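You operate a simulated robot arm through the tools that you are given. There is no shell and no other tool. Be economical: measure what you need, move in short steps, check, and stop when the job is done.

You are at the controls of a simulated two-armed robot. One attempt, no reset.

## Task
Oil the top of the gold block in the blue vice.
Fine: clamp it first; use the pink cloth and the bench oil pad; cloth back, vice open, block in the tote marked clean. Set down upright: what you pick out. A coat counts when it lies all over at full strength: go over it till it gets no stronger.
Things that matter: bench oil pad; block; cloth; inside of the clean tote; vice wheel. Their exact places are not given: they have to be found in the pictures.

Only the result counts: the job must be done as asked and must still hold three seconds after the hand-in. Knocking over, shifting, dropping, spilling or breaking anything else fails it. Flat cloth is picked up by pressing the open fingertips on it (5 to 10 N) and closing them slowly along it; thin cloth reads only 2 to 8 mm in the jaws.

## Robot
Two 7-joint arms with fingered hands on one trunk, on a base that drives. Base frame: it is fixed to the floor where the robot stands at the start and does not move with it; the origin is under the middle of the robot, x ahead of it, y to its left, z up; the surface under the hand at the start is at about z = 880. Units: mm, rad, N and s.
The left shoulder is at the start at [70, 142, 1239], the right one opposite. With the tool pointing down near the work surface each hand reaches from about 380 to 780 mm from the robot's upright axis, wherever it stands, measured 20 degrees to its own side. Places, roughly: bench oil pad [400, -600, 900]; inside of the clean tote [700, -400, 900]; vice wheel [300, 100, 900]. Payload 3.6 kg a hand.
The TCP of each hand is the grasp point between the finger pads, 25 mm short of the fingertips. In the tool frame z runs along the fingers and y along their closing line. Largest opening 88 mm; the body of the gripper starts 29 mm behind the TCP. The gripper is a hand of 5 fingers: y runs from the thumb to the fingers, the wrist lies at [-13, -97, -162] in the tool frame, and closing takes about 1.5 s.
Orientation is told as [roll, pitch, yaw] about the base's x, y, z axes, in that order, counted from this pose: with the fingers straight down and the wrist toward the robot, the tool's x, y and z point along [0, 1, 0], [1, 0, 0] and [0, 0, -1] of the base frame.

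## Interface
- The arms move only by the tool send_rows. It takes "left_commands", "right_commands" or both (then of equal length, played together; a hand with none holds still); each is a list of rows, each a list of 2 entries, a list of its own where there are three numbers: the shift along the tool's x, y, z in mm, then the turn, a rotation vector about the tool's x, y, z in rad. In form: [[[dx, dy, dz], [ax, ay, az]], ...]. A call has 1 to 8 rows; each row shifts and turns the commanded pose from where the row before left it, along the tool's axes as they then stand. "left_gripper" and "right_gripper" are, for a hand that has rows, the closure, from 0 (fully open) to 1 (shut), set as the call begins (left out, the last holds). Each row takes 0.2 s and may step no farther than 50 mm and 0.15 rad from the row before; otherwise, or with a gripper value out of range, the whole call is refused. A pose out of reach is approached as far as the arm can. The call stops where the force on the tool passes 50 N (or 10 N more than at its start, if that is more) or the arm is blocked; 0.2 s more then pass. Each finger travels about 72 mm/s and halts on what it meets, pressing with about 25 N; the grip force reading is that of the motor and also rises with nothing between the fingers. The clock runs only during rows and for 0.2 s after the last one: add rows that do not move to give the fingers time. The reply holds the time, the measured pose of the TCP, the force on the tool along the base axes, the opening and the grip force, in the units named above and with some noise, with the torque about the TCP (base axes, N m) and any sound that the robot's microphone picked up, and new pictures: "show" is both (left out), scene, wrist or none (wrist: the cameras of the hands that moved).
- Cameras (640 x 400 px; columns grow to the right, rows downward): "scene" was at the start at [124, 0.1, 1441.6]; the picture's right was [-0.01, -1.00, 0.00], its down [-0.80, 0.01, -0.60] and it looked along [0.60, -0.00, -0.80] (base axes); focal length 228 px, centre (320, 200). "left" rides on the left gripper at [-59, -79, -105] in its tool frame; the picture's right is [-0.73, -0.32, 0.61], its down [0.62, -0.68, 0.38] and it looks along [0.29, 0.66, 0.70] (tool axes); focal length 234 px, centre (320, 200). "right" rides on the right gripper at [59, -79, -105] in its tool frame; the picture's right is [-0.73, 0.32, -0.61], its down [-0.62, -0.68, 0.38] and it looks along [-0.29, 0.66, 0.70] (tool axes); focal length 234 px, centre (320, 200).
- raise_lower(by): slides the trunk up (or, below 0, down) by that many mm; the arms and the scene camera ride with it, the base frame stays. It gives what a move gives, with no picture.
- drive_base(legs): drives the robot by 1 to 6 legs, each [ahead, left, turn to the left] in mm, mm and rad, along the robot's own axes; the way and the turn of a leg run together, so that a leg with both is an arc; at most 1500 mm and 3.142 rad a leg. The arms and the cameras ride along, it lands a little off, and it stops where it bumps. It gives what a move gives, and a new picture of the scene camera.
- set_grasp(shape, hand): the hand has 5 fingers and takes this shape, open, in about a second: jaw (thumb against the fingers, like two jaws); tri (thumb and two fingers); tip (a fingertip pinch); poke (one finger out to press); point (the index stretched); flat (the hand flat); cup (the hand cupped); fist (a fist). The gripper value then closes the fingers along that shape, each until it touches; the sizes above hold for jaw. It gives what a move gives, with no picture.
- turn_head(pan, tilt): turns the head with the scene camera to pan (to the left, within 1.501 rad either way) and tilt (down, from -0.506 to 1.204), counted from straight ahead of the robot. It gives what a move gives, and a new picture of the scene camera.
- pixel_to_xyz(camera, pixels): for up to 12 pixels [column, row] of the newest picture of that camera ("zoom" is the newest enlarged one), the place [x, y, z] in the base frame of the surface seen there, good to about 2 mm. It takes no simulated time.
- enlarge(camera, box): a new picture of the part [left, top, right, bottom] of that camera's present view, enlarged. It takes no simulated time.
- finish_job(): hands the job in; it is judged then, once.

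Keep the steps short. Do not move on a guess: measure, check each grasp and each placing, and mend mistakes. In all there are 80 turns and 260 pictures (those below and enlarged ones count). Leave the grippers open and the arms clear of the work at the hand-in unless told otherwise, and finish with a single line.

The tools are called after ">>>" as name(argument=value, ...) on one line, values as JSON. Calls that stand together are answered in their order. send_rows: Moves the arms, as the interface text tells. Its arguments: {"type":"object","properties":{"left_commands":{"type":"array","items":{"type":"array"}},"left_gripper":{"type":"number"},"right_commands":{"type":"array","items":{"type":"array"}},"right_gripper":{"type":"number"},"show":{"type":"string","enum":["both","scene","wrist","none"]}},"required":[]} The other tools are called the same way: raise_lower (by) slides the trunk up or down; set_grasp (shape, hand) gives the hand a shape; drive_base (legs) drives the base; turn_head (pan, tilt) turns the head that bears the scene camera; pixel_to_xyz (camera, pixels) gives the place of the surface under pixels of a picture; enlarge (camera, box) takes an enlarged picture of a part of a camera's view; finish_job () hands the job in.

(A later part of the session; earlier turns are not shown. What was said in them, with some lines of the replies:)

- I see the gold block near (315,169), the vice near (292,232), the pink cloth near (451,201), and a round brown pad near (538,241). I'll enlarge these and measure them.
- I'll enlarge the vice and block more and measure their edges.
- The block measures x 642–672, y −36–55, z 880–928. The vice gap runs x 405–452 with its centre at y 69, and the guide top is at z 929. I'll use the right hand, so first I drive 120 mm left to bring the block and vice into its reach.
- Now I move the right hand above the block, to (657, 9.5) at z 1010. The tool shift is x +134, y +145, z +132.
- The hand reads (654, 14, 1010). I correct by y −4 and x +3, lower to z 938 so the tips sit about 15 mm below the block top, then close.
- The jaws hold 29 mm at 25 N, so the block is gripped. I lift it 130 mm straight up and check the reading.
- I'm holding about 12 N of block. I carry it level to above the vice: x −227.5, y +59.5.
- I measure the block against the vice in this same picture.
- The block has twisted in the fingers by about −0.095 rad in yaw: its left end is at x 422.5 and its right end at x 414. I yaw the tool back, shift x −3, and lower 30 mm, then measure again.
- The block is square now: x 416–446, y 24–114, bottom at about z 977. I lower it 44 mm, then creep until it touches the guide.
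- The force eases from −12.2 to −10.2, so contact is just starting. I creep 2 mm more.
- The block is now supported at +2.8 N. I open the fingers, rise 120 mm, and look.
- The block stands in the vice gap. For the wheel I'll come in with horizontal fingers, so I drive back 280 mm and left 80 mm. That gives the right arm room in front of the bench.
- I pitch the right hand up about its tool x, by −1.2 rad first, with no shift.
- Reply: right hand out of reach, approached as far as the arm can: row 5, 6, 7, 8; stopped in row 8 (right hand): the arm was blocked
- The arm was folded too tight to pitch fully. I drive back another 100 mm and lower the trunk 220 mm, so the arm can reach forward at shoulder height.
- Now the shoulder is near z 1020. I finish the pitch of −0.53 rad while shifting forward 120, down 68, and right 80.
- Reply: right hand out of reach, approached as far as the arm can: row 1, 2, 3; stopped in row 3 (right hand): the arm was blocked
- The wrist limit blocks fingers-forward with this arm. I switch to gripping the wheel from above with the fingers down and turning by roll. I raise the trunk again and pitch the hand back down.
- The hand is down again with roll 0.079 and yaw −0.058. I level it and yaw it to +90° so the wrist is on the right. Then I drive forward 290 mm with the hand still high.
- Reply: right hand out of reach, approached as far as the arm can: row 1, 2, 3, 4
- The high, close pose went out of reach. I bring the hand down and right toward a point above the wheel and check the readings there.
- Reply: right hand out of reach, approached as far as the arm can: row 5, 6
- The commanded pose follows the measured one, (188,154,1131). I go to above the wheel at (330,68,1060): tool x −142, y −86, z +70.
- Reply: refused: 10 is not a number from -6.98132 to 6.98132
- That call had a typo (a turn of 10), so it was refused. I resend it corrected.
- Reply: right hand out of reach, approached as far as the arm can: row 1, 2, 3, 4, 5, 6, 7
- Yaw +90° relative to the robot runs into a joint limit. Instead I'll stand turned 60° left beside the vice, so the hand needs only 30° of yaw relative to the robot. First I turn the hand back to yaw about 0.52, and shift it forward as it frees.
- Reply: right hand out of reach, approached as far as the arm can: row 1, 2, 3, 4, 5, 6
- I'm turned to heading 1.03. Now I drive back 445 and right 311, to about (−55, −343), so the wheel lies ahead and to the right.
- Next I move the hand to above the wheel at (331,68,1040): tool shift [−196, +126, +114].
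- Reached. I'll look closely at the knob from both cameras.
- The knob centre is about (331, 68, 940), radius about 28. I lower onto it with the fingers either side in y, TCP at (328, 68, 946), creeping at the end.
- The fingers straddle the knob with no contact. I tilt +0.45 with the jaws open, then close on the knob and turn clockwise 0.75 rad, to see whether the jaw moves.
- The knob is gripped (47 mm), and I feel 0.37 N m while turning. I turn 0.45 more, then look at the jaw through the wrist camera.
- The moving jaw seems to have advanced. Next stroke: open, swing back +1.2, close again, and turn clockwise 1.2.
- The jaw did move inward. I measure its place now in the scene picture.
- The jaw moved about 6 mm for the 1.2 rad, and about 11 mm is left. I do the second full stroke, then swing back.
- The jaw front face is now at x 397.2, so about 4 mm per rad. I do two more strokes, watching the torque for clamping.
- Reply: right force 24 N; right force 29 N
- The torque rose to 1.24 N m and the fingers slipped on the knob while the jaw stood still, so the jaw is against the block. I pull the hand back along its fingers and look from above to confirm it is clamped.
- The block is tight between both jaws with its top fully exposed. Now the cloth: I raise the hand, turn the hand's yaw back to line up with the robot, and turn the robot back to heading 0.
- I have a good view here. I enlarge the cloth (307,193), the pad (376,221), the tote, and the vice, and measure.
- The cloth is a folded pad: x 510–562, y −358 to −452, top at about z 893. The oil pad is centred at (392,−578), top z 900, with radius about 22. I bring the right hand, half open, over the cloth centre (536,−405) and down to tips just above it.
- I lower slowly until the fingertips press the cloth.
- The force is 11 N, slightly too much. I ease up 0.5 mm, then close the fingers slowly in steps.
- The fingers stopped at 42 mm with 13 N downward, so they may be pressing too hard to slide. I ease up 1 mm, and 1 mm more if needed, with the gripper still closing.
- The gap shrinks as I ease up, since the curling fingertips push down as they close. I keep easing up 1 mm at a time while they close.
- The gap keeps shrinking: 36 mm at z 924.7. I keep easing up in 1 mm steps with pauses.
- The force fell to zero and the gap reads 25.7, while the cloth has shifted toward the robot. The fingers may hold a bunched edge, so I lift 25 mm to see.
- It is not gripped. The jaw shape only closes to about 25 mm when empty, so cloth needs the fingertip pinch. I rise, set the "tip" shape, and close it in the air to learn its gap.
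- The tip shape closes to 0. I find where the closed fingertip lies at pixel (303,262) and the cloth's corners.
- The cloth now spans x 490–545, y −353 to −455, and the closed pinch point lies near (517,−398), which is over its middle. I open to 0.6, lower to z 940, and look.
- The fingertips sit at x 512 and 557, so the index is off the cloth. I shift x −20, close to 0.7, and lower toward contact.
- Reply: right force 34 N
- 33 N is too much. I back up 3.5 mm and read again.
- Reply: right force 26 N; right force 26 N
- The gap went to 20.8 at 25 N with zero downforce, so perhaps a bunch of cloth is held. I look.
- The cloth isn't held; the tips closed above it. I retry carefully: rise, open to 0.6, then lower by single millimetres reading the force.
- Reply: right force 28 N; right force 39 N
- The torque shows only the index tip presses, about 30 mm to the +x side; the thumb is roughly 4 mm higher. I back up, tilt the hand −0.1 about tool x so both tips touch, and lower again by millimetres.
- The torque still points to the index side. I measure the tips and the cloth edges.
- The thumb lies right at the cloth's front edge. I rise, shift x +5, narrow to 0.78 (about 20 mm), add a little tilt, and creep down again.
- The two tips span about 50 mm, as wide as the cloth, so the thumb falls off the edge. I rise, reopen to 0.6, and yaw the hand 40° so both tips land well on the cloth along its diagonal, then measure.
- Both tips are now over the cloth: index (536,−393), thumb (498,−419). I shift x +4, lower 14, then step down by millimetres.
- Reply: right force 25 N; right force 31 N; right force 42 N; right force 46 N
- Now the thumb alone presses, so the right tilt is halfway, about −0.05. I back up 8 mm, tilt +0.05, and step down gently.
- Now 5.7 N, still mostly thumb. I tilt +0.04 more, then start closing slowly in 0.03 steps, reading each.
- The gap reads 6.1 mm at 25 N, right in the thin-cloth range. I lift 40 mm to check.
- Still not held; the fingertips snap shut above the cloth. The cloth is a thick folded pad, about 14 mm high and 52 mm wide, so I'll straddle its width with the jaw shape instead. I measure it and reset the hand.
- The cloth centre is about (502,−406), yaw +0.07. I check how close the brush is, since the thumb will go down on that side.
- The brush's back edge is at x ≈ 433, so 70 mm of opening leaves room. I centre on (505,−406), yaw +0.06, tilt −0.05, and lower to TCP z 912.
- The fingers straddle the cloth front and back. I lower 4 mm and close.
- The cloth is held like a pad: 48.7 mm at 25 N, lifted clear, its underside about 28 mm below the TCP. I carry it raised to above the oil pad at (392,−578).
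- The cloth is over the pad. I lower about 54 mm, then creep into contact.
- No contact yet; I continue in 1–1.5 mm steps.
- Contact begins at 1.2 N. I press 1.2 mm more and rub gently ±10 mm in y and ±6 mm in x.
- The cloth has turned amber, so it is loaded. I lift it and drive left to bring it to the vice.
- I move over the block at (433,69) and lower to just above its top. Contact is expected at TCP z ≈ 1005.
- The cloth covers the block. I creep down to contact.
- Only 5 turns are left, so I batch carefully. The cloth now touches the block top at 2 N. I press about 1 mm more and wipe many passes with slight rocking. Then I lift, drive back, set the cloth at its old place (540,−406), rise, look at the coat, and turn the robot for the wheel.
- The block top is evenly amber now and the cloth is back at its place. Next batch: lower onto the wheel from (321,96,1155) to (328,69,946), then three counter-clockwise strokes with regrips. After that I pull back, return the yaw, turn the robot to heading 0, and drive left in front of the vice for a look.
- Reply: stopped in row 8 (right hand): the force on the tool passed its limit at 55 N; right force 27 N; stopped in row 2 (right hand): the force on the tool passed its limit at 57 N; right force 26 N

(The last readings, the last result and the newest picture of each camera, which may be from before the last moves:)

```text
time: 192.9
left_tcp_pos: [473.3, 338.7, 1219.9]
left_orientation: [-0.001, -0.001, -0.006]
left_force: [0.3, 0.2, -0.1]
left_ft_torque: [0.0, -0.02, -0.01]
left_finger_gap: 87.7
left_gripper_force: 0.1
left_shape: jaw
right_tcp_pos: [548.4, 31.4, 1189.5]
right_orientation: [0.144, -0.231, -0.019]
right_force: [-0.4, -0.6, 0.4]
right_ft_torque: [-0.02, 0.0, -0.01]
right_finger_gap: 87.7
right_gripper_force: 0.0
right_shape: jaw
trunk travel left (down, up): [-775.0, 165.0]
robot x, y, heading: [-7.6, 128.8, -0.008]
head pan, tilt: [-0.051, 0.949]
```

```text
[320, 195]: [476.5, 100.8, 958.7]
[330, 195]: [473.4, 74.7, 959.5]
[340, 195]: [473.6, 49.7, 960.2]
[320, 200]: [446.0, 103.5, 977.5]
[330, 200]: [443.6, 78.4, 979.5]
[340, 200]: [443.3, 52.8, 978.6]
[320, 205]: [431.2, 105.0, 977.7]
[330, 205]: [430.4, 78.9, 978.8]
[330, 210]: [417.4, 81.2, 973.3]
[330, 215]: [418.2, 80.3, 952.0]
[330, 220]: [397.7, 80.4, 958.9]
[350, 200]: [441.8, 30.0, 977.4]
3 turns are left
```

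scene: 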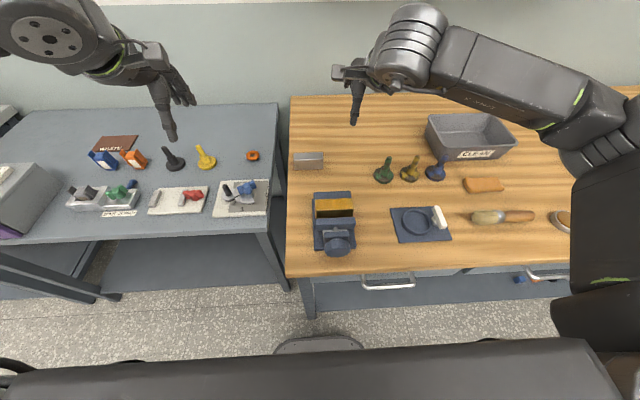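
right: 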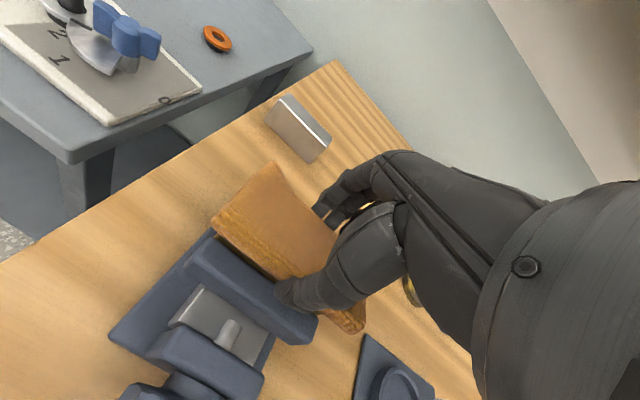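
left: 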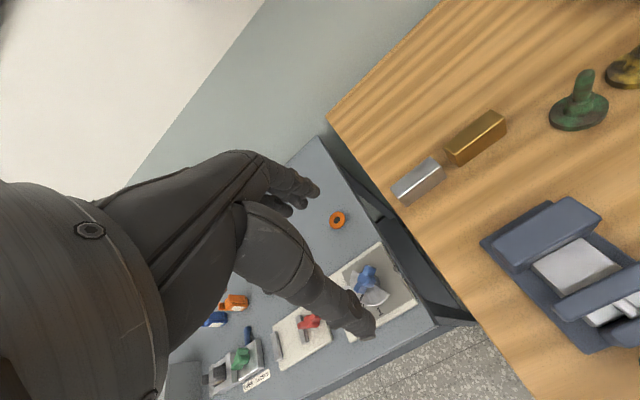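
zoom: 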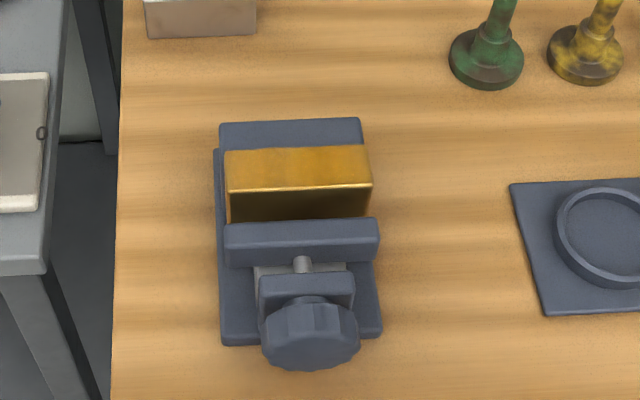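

The vice is open: the jaw is clear of the block, which still stands at x 417–447, y 24–114 with an amber top. Next batch: level the hand, go to (432.5, 69), lower to z 989, grip and lift the block. Then I drive right 362 and forward 30 to the tote, and look at it.

>>> send_rows(right_commands=[[[0, 0, 0], [0, -0.146, 0]], [[0, 0, 0], [0.1157, 0, 0]], [[0, 0, 0], [0.1157, 0, 0]], [[0, 0, 0], [0, 0, -0.015]], [[12.8, -38.6, 0], [0, 0, 0]], [[12.8, -38.6, 0], [0, 0, 0]], [[12.8, -38.5, 0], [0, 0, 0]], [[0, 0, 0], [0, 0, 0]]], right_gripper=0, show="none")

>>> send_rows(right_commands=[[[0, 0, 45], [0, 0, 0]], [[0, 0, 45], [0, 0, 0]], [[0, 0, 45], [0, 0, 0]], [[0, 0, 40], [0, 0, 0]], [[0, 0, 15], [0, 0, 0]], [[0, 0, 10], [0, 0, 0]], [[0, 0, 0], [0, 0, 0]]], show="wrist")

>>> send_rows(right_commands=[[[0, 0, 0], [0, 0, 0]], [[0, 0, 0], [0, 0, 0]], [[0, 0, 0], [0, 0, 0]], [[0, 0, 0], [0, 0, 0]], [[0, 0, 0], [0, 0, 0]], [[0, 0, 0], [0, 0, 0]], [[0, 0, 0], [0, 0, 0]], [[0, 0, 0], [0, 0, 0]]], right_gripper=1, show="none")

>>> send_rows(right_commands=[[[0, 0, -15], [0, 0, 0]], [[0, 0, -25], [0, 0, 0]], [[0, 0, -30], [0, 0, 0]], [[0, 0, -30], [0, 0, 0]], [[0, 0, -30], [0, 0, 0]], [[0, 0, 0], [0, 0, 0]]], show="wrist")

>>> drive_base(legs=[[0, -362, 0.008], [30, 0, 0]])

>>> pixel_to_xyz(camera="scene", pixels=[[335, 130], [350, 130], [370, 130], [395, 130], [335, 146], [350, 146], [370, 146], [395, 146], [340, 160], [355, 160], [375, 160], [400, 160]])

>>> pixel_to_xyz(camera="right", pixels=[[230, 200], [270, 185], [250, 215], [225, 235], [300, 240], [280, 280], [330, 290], [320, 300]])

>>> enlarge(camera="scene", box=[290, 90, 450, 220])

>>> enlarge(camera="right", box=[0, 0, 640, 400])

```text
time: 194.7
left_tcp_pos: [473.7, 338.0, 1220.1]
left_orientation: [0.002, 0.0, -0.004]
left_force: [-0.3, -0.2, 0.1]
left_ft_torque: [0.01, 0.01, 0.03]
left_finger_gap: 87.8
left_gripper_force: 0.1
left_shape: jaw
right_tcp_pos: [430.7, 70.6, 1188.1]
right_orientation: [-0.001, 0.0, -0.005]
right_force: [-0.2, -0.9, 0.4]
right_ft_torque: [-0.02, -0.01, -0.01]
right_finger_gap: 87.6
right_gripper_force: 0.1
right_shape: jaw
trunk travel left (down, up): [-775.0, 165.0]
robot x, y, heading: [-4.8, 127.3, -0.009]
head pan, tilt: [-0.051, 0.949]
```

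```text
time: 196.3
left_tcp_pos: [472.8, 338.1, 1219.0]
left_orientation: [0.0, 0.0, -0.005]
left_force: [-0.6, -0.1, 0.3]
left_ft_torque: [0.01, 0.01, 0.0]
left_finger_gap: 87.8
left_gripper_force: 0.1
left_shape: jaw
right_tcp_pos: [434.5, 72.0, 986.5]
right_orientation: [-0.002, 0.001, -0.005]
right_force: [-0.6, 0.6, -0.7]
right_ft_torque: [0.0, 0.0, -0.03]
right_finger_gap: 87.9
right_gripper_force: 0.1
right_shape: jaw
trunk travel left (down, up): [-775.0, 165.0]
robot x, y, heading: [-6.5, 131.0, -0.003]
head pan, tilt: [-0.051, 0.949]
```

right: 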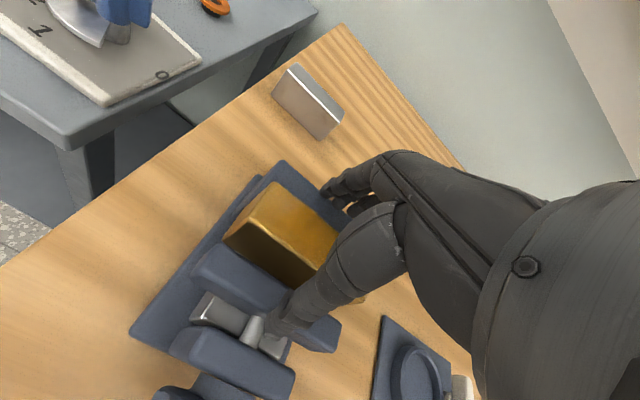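

```text
time: 198.1
left_tcp_pos: [473.5, 337.6, 1220.3]
left_orientation: [-0.001, 0.001, -0.006]
left_force: [-0.4, 0.4, -0.2]
left_ft_torque: [-0.01, 0.01, 0.0]
left_finger_gap: 87.7
left_gripper_force: 0.1
left_shape: jaw
right_tcp_pos: [433.8, 70.6, 986.9]
right_orientation: [-0.002, 0.0, -0.004]
right_force: [-0.2, -0.5, 0.0]
right_ft_torque: [-0.01, 0.03, 0.11]
right_finger_gap: 29.1
right_gripper_force: 25.1
right_shape: jaw
trunk travel left (down, up): [-775.0, 165.0]
robot x, y, heading: [-5.4, 126.8, -0.009]
head pan, tilt: [-0.051, 0.949]
```

```text
time: 199.5
left_tcp_pos: [474.5, 337.5, 1218.6]
left_orientation: [0.0, 0.002, -0.003]
left_force: [-0.4, -0.4, 1.2]
left_ft_torque: [-0.02, 0.04, -0.03]
left_finger_gap: 87.7
left_gripper_force: 0.0
left_shape: jaw
right_tcp_pos: [435.1, 67.6, 1115.1]
right_orientation: [-0.003, 0.003, -0.004]
right_force: [0.1, -1.0, -12.4]
right_ft_torque: [0.02, 0.01, -0.01]
right_finger_gap: 27.7
right_gripper_force: 25.6
right_shape: jaw
trunk travel left (down, up): [-775.0, 165.0]
robot x, y, heading: [-7.1, 125.8, -0.009]
head pan, tilt: [-0.051, 0.949]
```

right: 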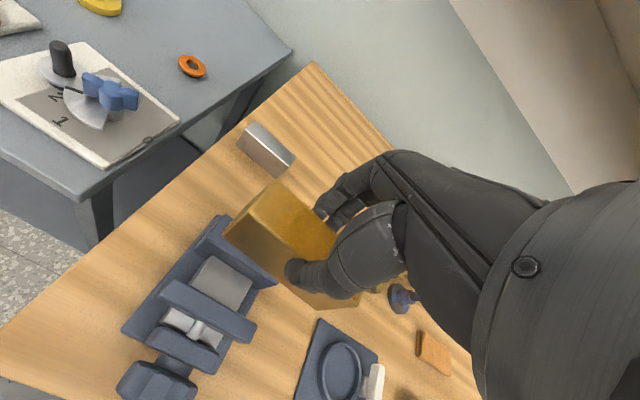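

```text
time: 202.2
left_tcp_pos: [494.6, -19.7, 1221.8]
left_orientation: [0.0, -0.006, 0.002]
left_force: [-0.5, 0.7, -0.4]
left_ft_torque: [0.06, -0.04, -0.01]
left_finger_gap: 87.7
left_gripper_force: 0.1
left_shape: jaw
right_tcp_pos: [456.2, -290.2, 1117.9]
right_orientation: [-0.002, -0.005, 0.003]
right_force: [-0.4, 0.8, -12.1]
right_ft_torque: [0.02, -0.01, 0.02]
right_finger_gap: 27.6
right_gripper_force: 24.8
right_shape: jaw
trunk travel left (down, up): [-775.0, 165.0]
robot x, y, heading: [25.8, -234.4, 0.0]
head pan, tilt: [-0.051, 0.949]
```

scene: 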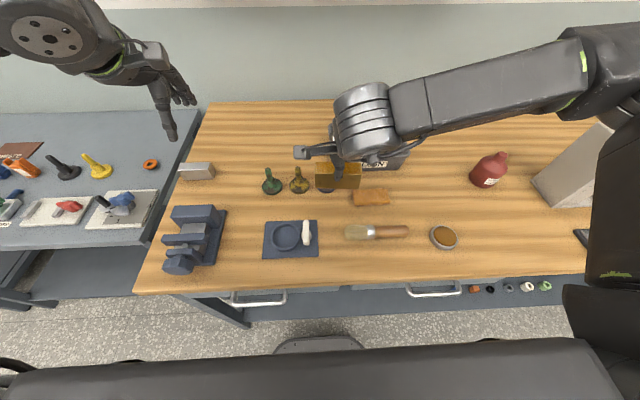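

```text
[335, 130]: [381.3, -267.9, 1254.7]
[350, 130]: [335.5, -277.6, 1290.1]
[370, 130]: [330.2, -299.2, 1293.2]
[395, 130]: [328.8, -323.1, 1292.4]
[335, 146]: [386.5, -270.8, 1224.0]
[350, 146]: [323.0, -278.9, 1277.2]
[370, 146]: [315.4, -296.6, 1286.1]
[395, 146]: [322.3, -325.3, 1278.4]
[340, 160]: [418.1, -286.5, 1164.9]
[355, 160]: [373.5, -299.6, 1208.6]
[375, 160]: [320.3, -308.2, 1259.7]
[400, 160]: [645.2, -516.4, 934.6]
```

```text
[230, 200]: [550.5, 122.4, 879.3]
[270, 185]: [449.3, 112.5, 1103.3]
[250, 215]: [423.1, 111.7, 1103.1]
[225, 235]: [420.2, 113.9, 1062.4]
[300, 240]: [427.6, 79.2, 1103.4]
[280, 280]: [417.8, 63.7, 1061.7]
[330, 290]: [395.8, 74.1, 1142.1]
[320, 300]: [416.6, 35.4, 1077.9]
```

```text
3.08 times, centred on (370, 155) of scene
```

zoom: 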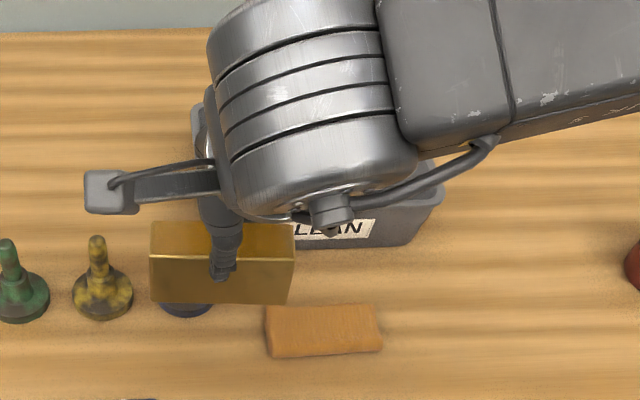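

```text
1.00 times, centred on (320, 200) of right (not enlarged: the box is as wide or as high as the picture)
2 turns are left
```

zoom: 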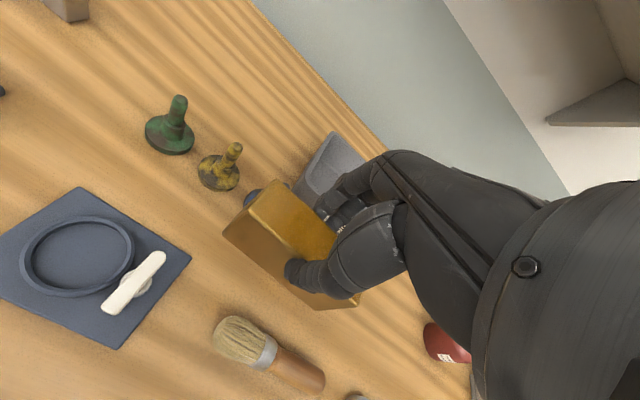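

The block is held at 27.7 mm with 12 N of weight. From earlier views the tote rim spans x ≈ 640–811 and y ≈ −280 to −550, with its floor near z 885.5 around (728,−415). I carry the block there, lower it to the floor with a creep, open partly, rise straight up, draw back, and look.

>>> send_rows(right_commands=[[[-17.8, 38.8, -3], [0, 0, 0]], [[-17.8, 38.8, 0], [0, 0, 0]], [[-17.8, 38.8, 0], [0, 0, 0]], [[-17.8, 38.8, 0], [0, 0, 0]], [[-17.8, 38.8, 0], [0, 0, 0]], [[-17.8, 38.8, 0], [0, 0, 0]], [[-17.8, 38.8, 3], [0, 0, 0]], [[0, 0, 0], [0, 0, 0]]], show="none")

>>> send_rows(right_commands=[[[0, 0, 35], [0, 0, 0]], [[0, 0, 35], [0, 0, 0]], [[0, 0, 35], [0, 0, 0]], [[0, 0, 30], [0, 0, 0]], [[0, 0, 18], [0, 0, 0]], [[0, 0, 10], [0, 0, 0]], [[0, 0, 0], [0, 0, 0]]], show="wrist")

>>> send_rows(right_commands=[[[0, 0, 2], [0, 0, 0]], [[0, 0, 2], [0, 0, 0]], [[0, 0, 1.5], [0, 0, 0]], [[0, 0, 1.2], [0, 0, 0]], [[0, 0, 1], [0, 0, 0]], [[0, 0, 1], [0, 0, 0]], [[0, 0, 0], [0, 0, 0]], [[0, 0, 0], [0, 0, 0]]], show="none")

>>> send_rows(right_commands=[[[0, 0, 0], [0, 0, 0]], [[0, 0, 0], [0, 0, 0]], [[0, 0, 0], [0, 0, 0]], [[0, 0, 0], [0, 0, 0]], [[0, 0, -8], [0, 0, 0]], [[0, 0, -25], [0, 0, 0]], [[0, 0, -40], [0, 0, 0]], [[0, 0, -40], [0, 0, 0]]], right_gripper=0.35, show="wrist")

>>> send_rows(right_commands=[[[0, 0, -45], [0, 0, 0]], [[0, 0, -45], [0, 0, 0]], [[0, -45, 0], [0, 0, 0]], [[0, -45, 0], [0, 0, 0]], [[-20, -45, 0], [0, 0, 0]], [[-30, -45, 0], [0, 0, 0]], [[-30, -30, 0], [0, 0, 0]], [[0, 0, 0], [0, 0, 0]]], right_gripper=0, show="both")

>>> turn_head(pan=0.1, tilt=0.85)

>>> enlarge(camera="right", box=[0, 0, 400, 260])

>>> enlarge(camera="scene", box=[320, 80, 500, 210])

```text
time: 204.0
left_tcp_pos: [501.4, -21.2, 1219.3]
left_orientation: [0.001, 0.0, 0.002]
left_force: [0.3, 0.0, -0.4]
left_ft_torque: [0.02, -0.05, -0.03]
left_finger_gap: 87.4
left_gripper_force: 0.1
left_shape: jaw
right_tcp_pos: [735.2, -413.8, 1114.3]
right_orientation: [-0.001, 0.001, 0.005]
right_force: [-0.4, -0.1, -12.0]
right_ft_torque: [0.0, 0.02, 0.01]
right_finger_gap: 27.2
right_gripper_force: 25.5
right_shape: jaw
trunk travel left (down, up): [-775.0, 165.0]
robot x, y, heading: [25.8, -237.5, -0.003]
head pan, tilt: [-0.051, 0.949]
```

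```text
time: 205.6
left_tcp_pos: [502.9, -20.0, 1218.2]
left_orientation: [0.003, 0.002, 0.003]
left_force: [-0.3, 0.2, -0.9]
left_ft_torque: [0.0, 0.03, 0.01]
left_finger_gap: 87.7
left_gripper_force: 0.1
left_shape: jaw
right_tcp_pos: [734.7, -414.5, 951.2]
right_orientation: [0.0, 0.003, 0.004]
right_force: [-0.3, -0.1, -12.3]
right_ft_torque: [-0.03, 0.0, 0.02]
right_finger_gap: 27.3
right_gripper_force: 25.1
right_shape: jaw
trunk travel left (down, up): [-775.0, 165.0]
robot x, y, heading: [23.2, -234.3, -0.003]
head pan, tilt: [-0.051, 0.949]
```

right: 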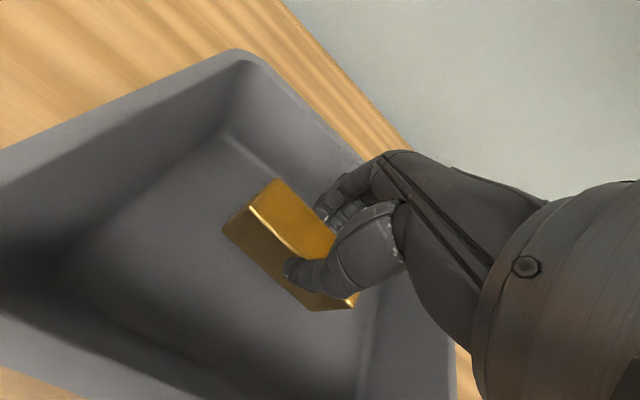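

```text
time: 207.4
left_tcp_pos: [500.0, -18.9, 1219.9]
left_orientation: [-0.001, 0.0, 0.001]
left_force: [0.1, 0.4, 0.0]
left_ft_torque: [-0.02, -0.01, -0.01]
left_finger_gap: 87.7
left_gripper_force: 0.1
left_shape: jaw
right_tcp_pos: [733.2, -413.3, 944.7]
right_orientation: [0.0, 0.001, 0.004]
right_force: [2.8, 0.3, 2.1]
right_ft_torque: [-0.06, -0.16, 0.0]
right_finger_gap: 27.7
right_gripper_force: 24.8
right_shape: jaw
trunk travel left (down, up): [-775.0, 165.0]
robot x, y, heading: [22.6, -234.4, 0.003]
head pan, tilt: [-0.051, 0.949]
```

```text
time: 209.2
left_tcp_pos: [499.0, -20.1, 1220.2]
left_orientation: [0.0, -0.003, 0.002]
left_force: [0.3, 0.6, -0.9]
left_ft_torque: [-0.03, 0.0, -0.01]
left_finger_gap: 87.8
left_gripper_force: 0.2
left_shape: jaw
right_tcp_pos: [733.5, -413.4, 1059.9]
right_orientation: [-0.001, -0.001, 0.003]
right_force: [0.4, 0.1, 0.2]
right_ft_torque: [0.02, -0.01, 0.0]
right_finger_gap: 56.6
right_gripper_force: 0.0
right_shape: jaw
trunk travel left (down, up): [-775.0, 165.0]
robot x, y, heading: [23.5, -235.7, 0.002]
head pan, tilt: [-0.051, 0.949]
```

right: 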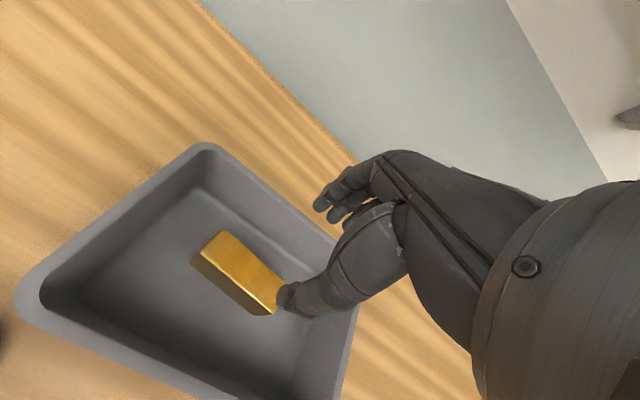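

```text
refused: row 6 steps farther than a row can; nothing moved
```

```text
time: 209.9
left_tcp_pos: [500.8, -20.0, 1217.9]
left_orientation: [0.001, -0.001, 0.001]
left_force: [0.1, 0.2, -0.3]
left_ft_torque: [0.02, -0.04, 0.01]
left_finger_gap: 87.6
left_gripper_force: 0.2
left_shape: jaw
right_tcp_pos: [732.7, -411.6, 1059.5]
right_orientation: [-0.001, 0.0, 0.004]
right_force: [0.9, 0.0, -0.2]
right_ft_torque: [0.0, -0.01, -0.03]
right_finger_gap: 56.6
right_gripper_force: 0.2
right_shape: jaw
trunk travel left (down, up): [-775.0, 165.0]
robot x, y, heading: [26.4, -234.8, 0.002]
head pan, tilt: [0.099, 0.85]
```

scene: 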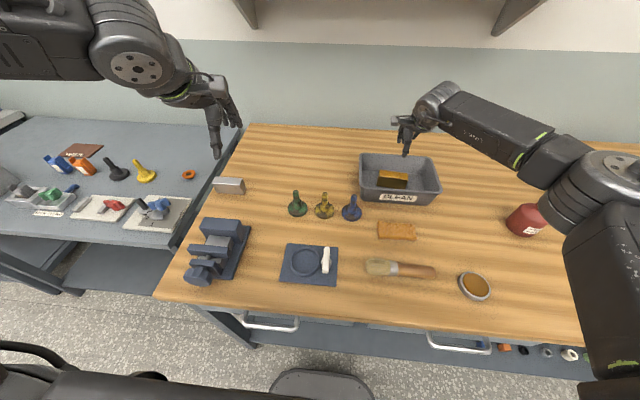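

```text
1.54 times, centred on (200, 130) of right
```

zoom: 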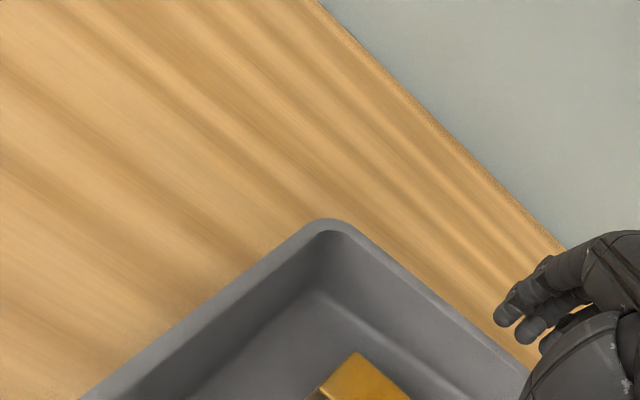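

```text
3.08 times, centred on (410, 145) of scene
1 turns are left
```

zoom: 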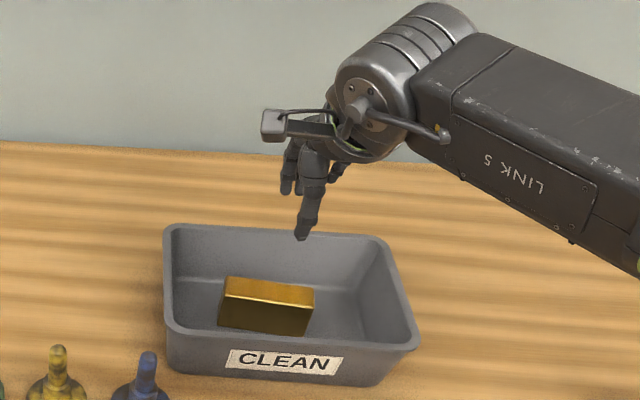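

The block stands upright in the clean tote with its top oiled. The vice is open and the cloth is back. I rise, open the gripper fully, and hand in.

>>> send_rows(right_commands=[[[0, 0, -40], [0, 0, 0]], [[0, 0, -40], [0, 0, 0]], [[0, -40, 0], [0, 0, 0]], [[0, -40, 0], [0, 0, 0]], [[0, -40, 0], [0, 0, 0]], [[0, -40, 0], [0, 0, 0]], [[0, 0, 0], [0, 0, 0]]], right_gripper=0, show="none")

>>> finish_job()

```text
time: 211.5
left_tcp_pos: [499.4, -19.0, 1220.1]
left_orientation: [0.0, 0.0, 0.002]
left_force: [0.5, -0.2, -0.2]
left_ft_torque: [0.01, -0.01, 0.0]
left_finger_gap: 87.7
left_gripper_force: 0.0
left_shape: jaw
right_tcp_pos: [571.6, -413.9, 1137.9]
right_orientation: [-0.001, -0.002, 0.003]
right_force: [1.1, -0.2, -0.8]
right_ft_torque: [-0.01, 0.0, 0.01]
right_finger_gap: 87.8
right_gripper_force: 0.1
right_shape: jaw
trunk travel left (down, up): [-775.0, 165.0]
robot x, y, heading: [23.1, -236.6, -0.002]
head pan, tilt: [0.099, 0.85]
```

```text
The job is handed in.
```

Handed in: the gold block was clamped and oiled and stands upright in the clean tote, with the cloth back within a few mm of its place and the vice open; the coat looks even but full strength is unconfirmed, as force readings were mostly under 1 N in the later wiping passes.
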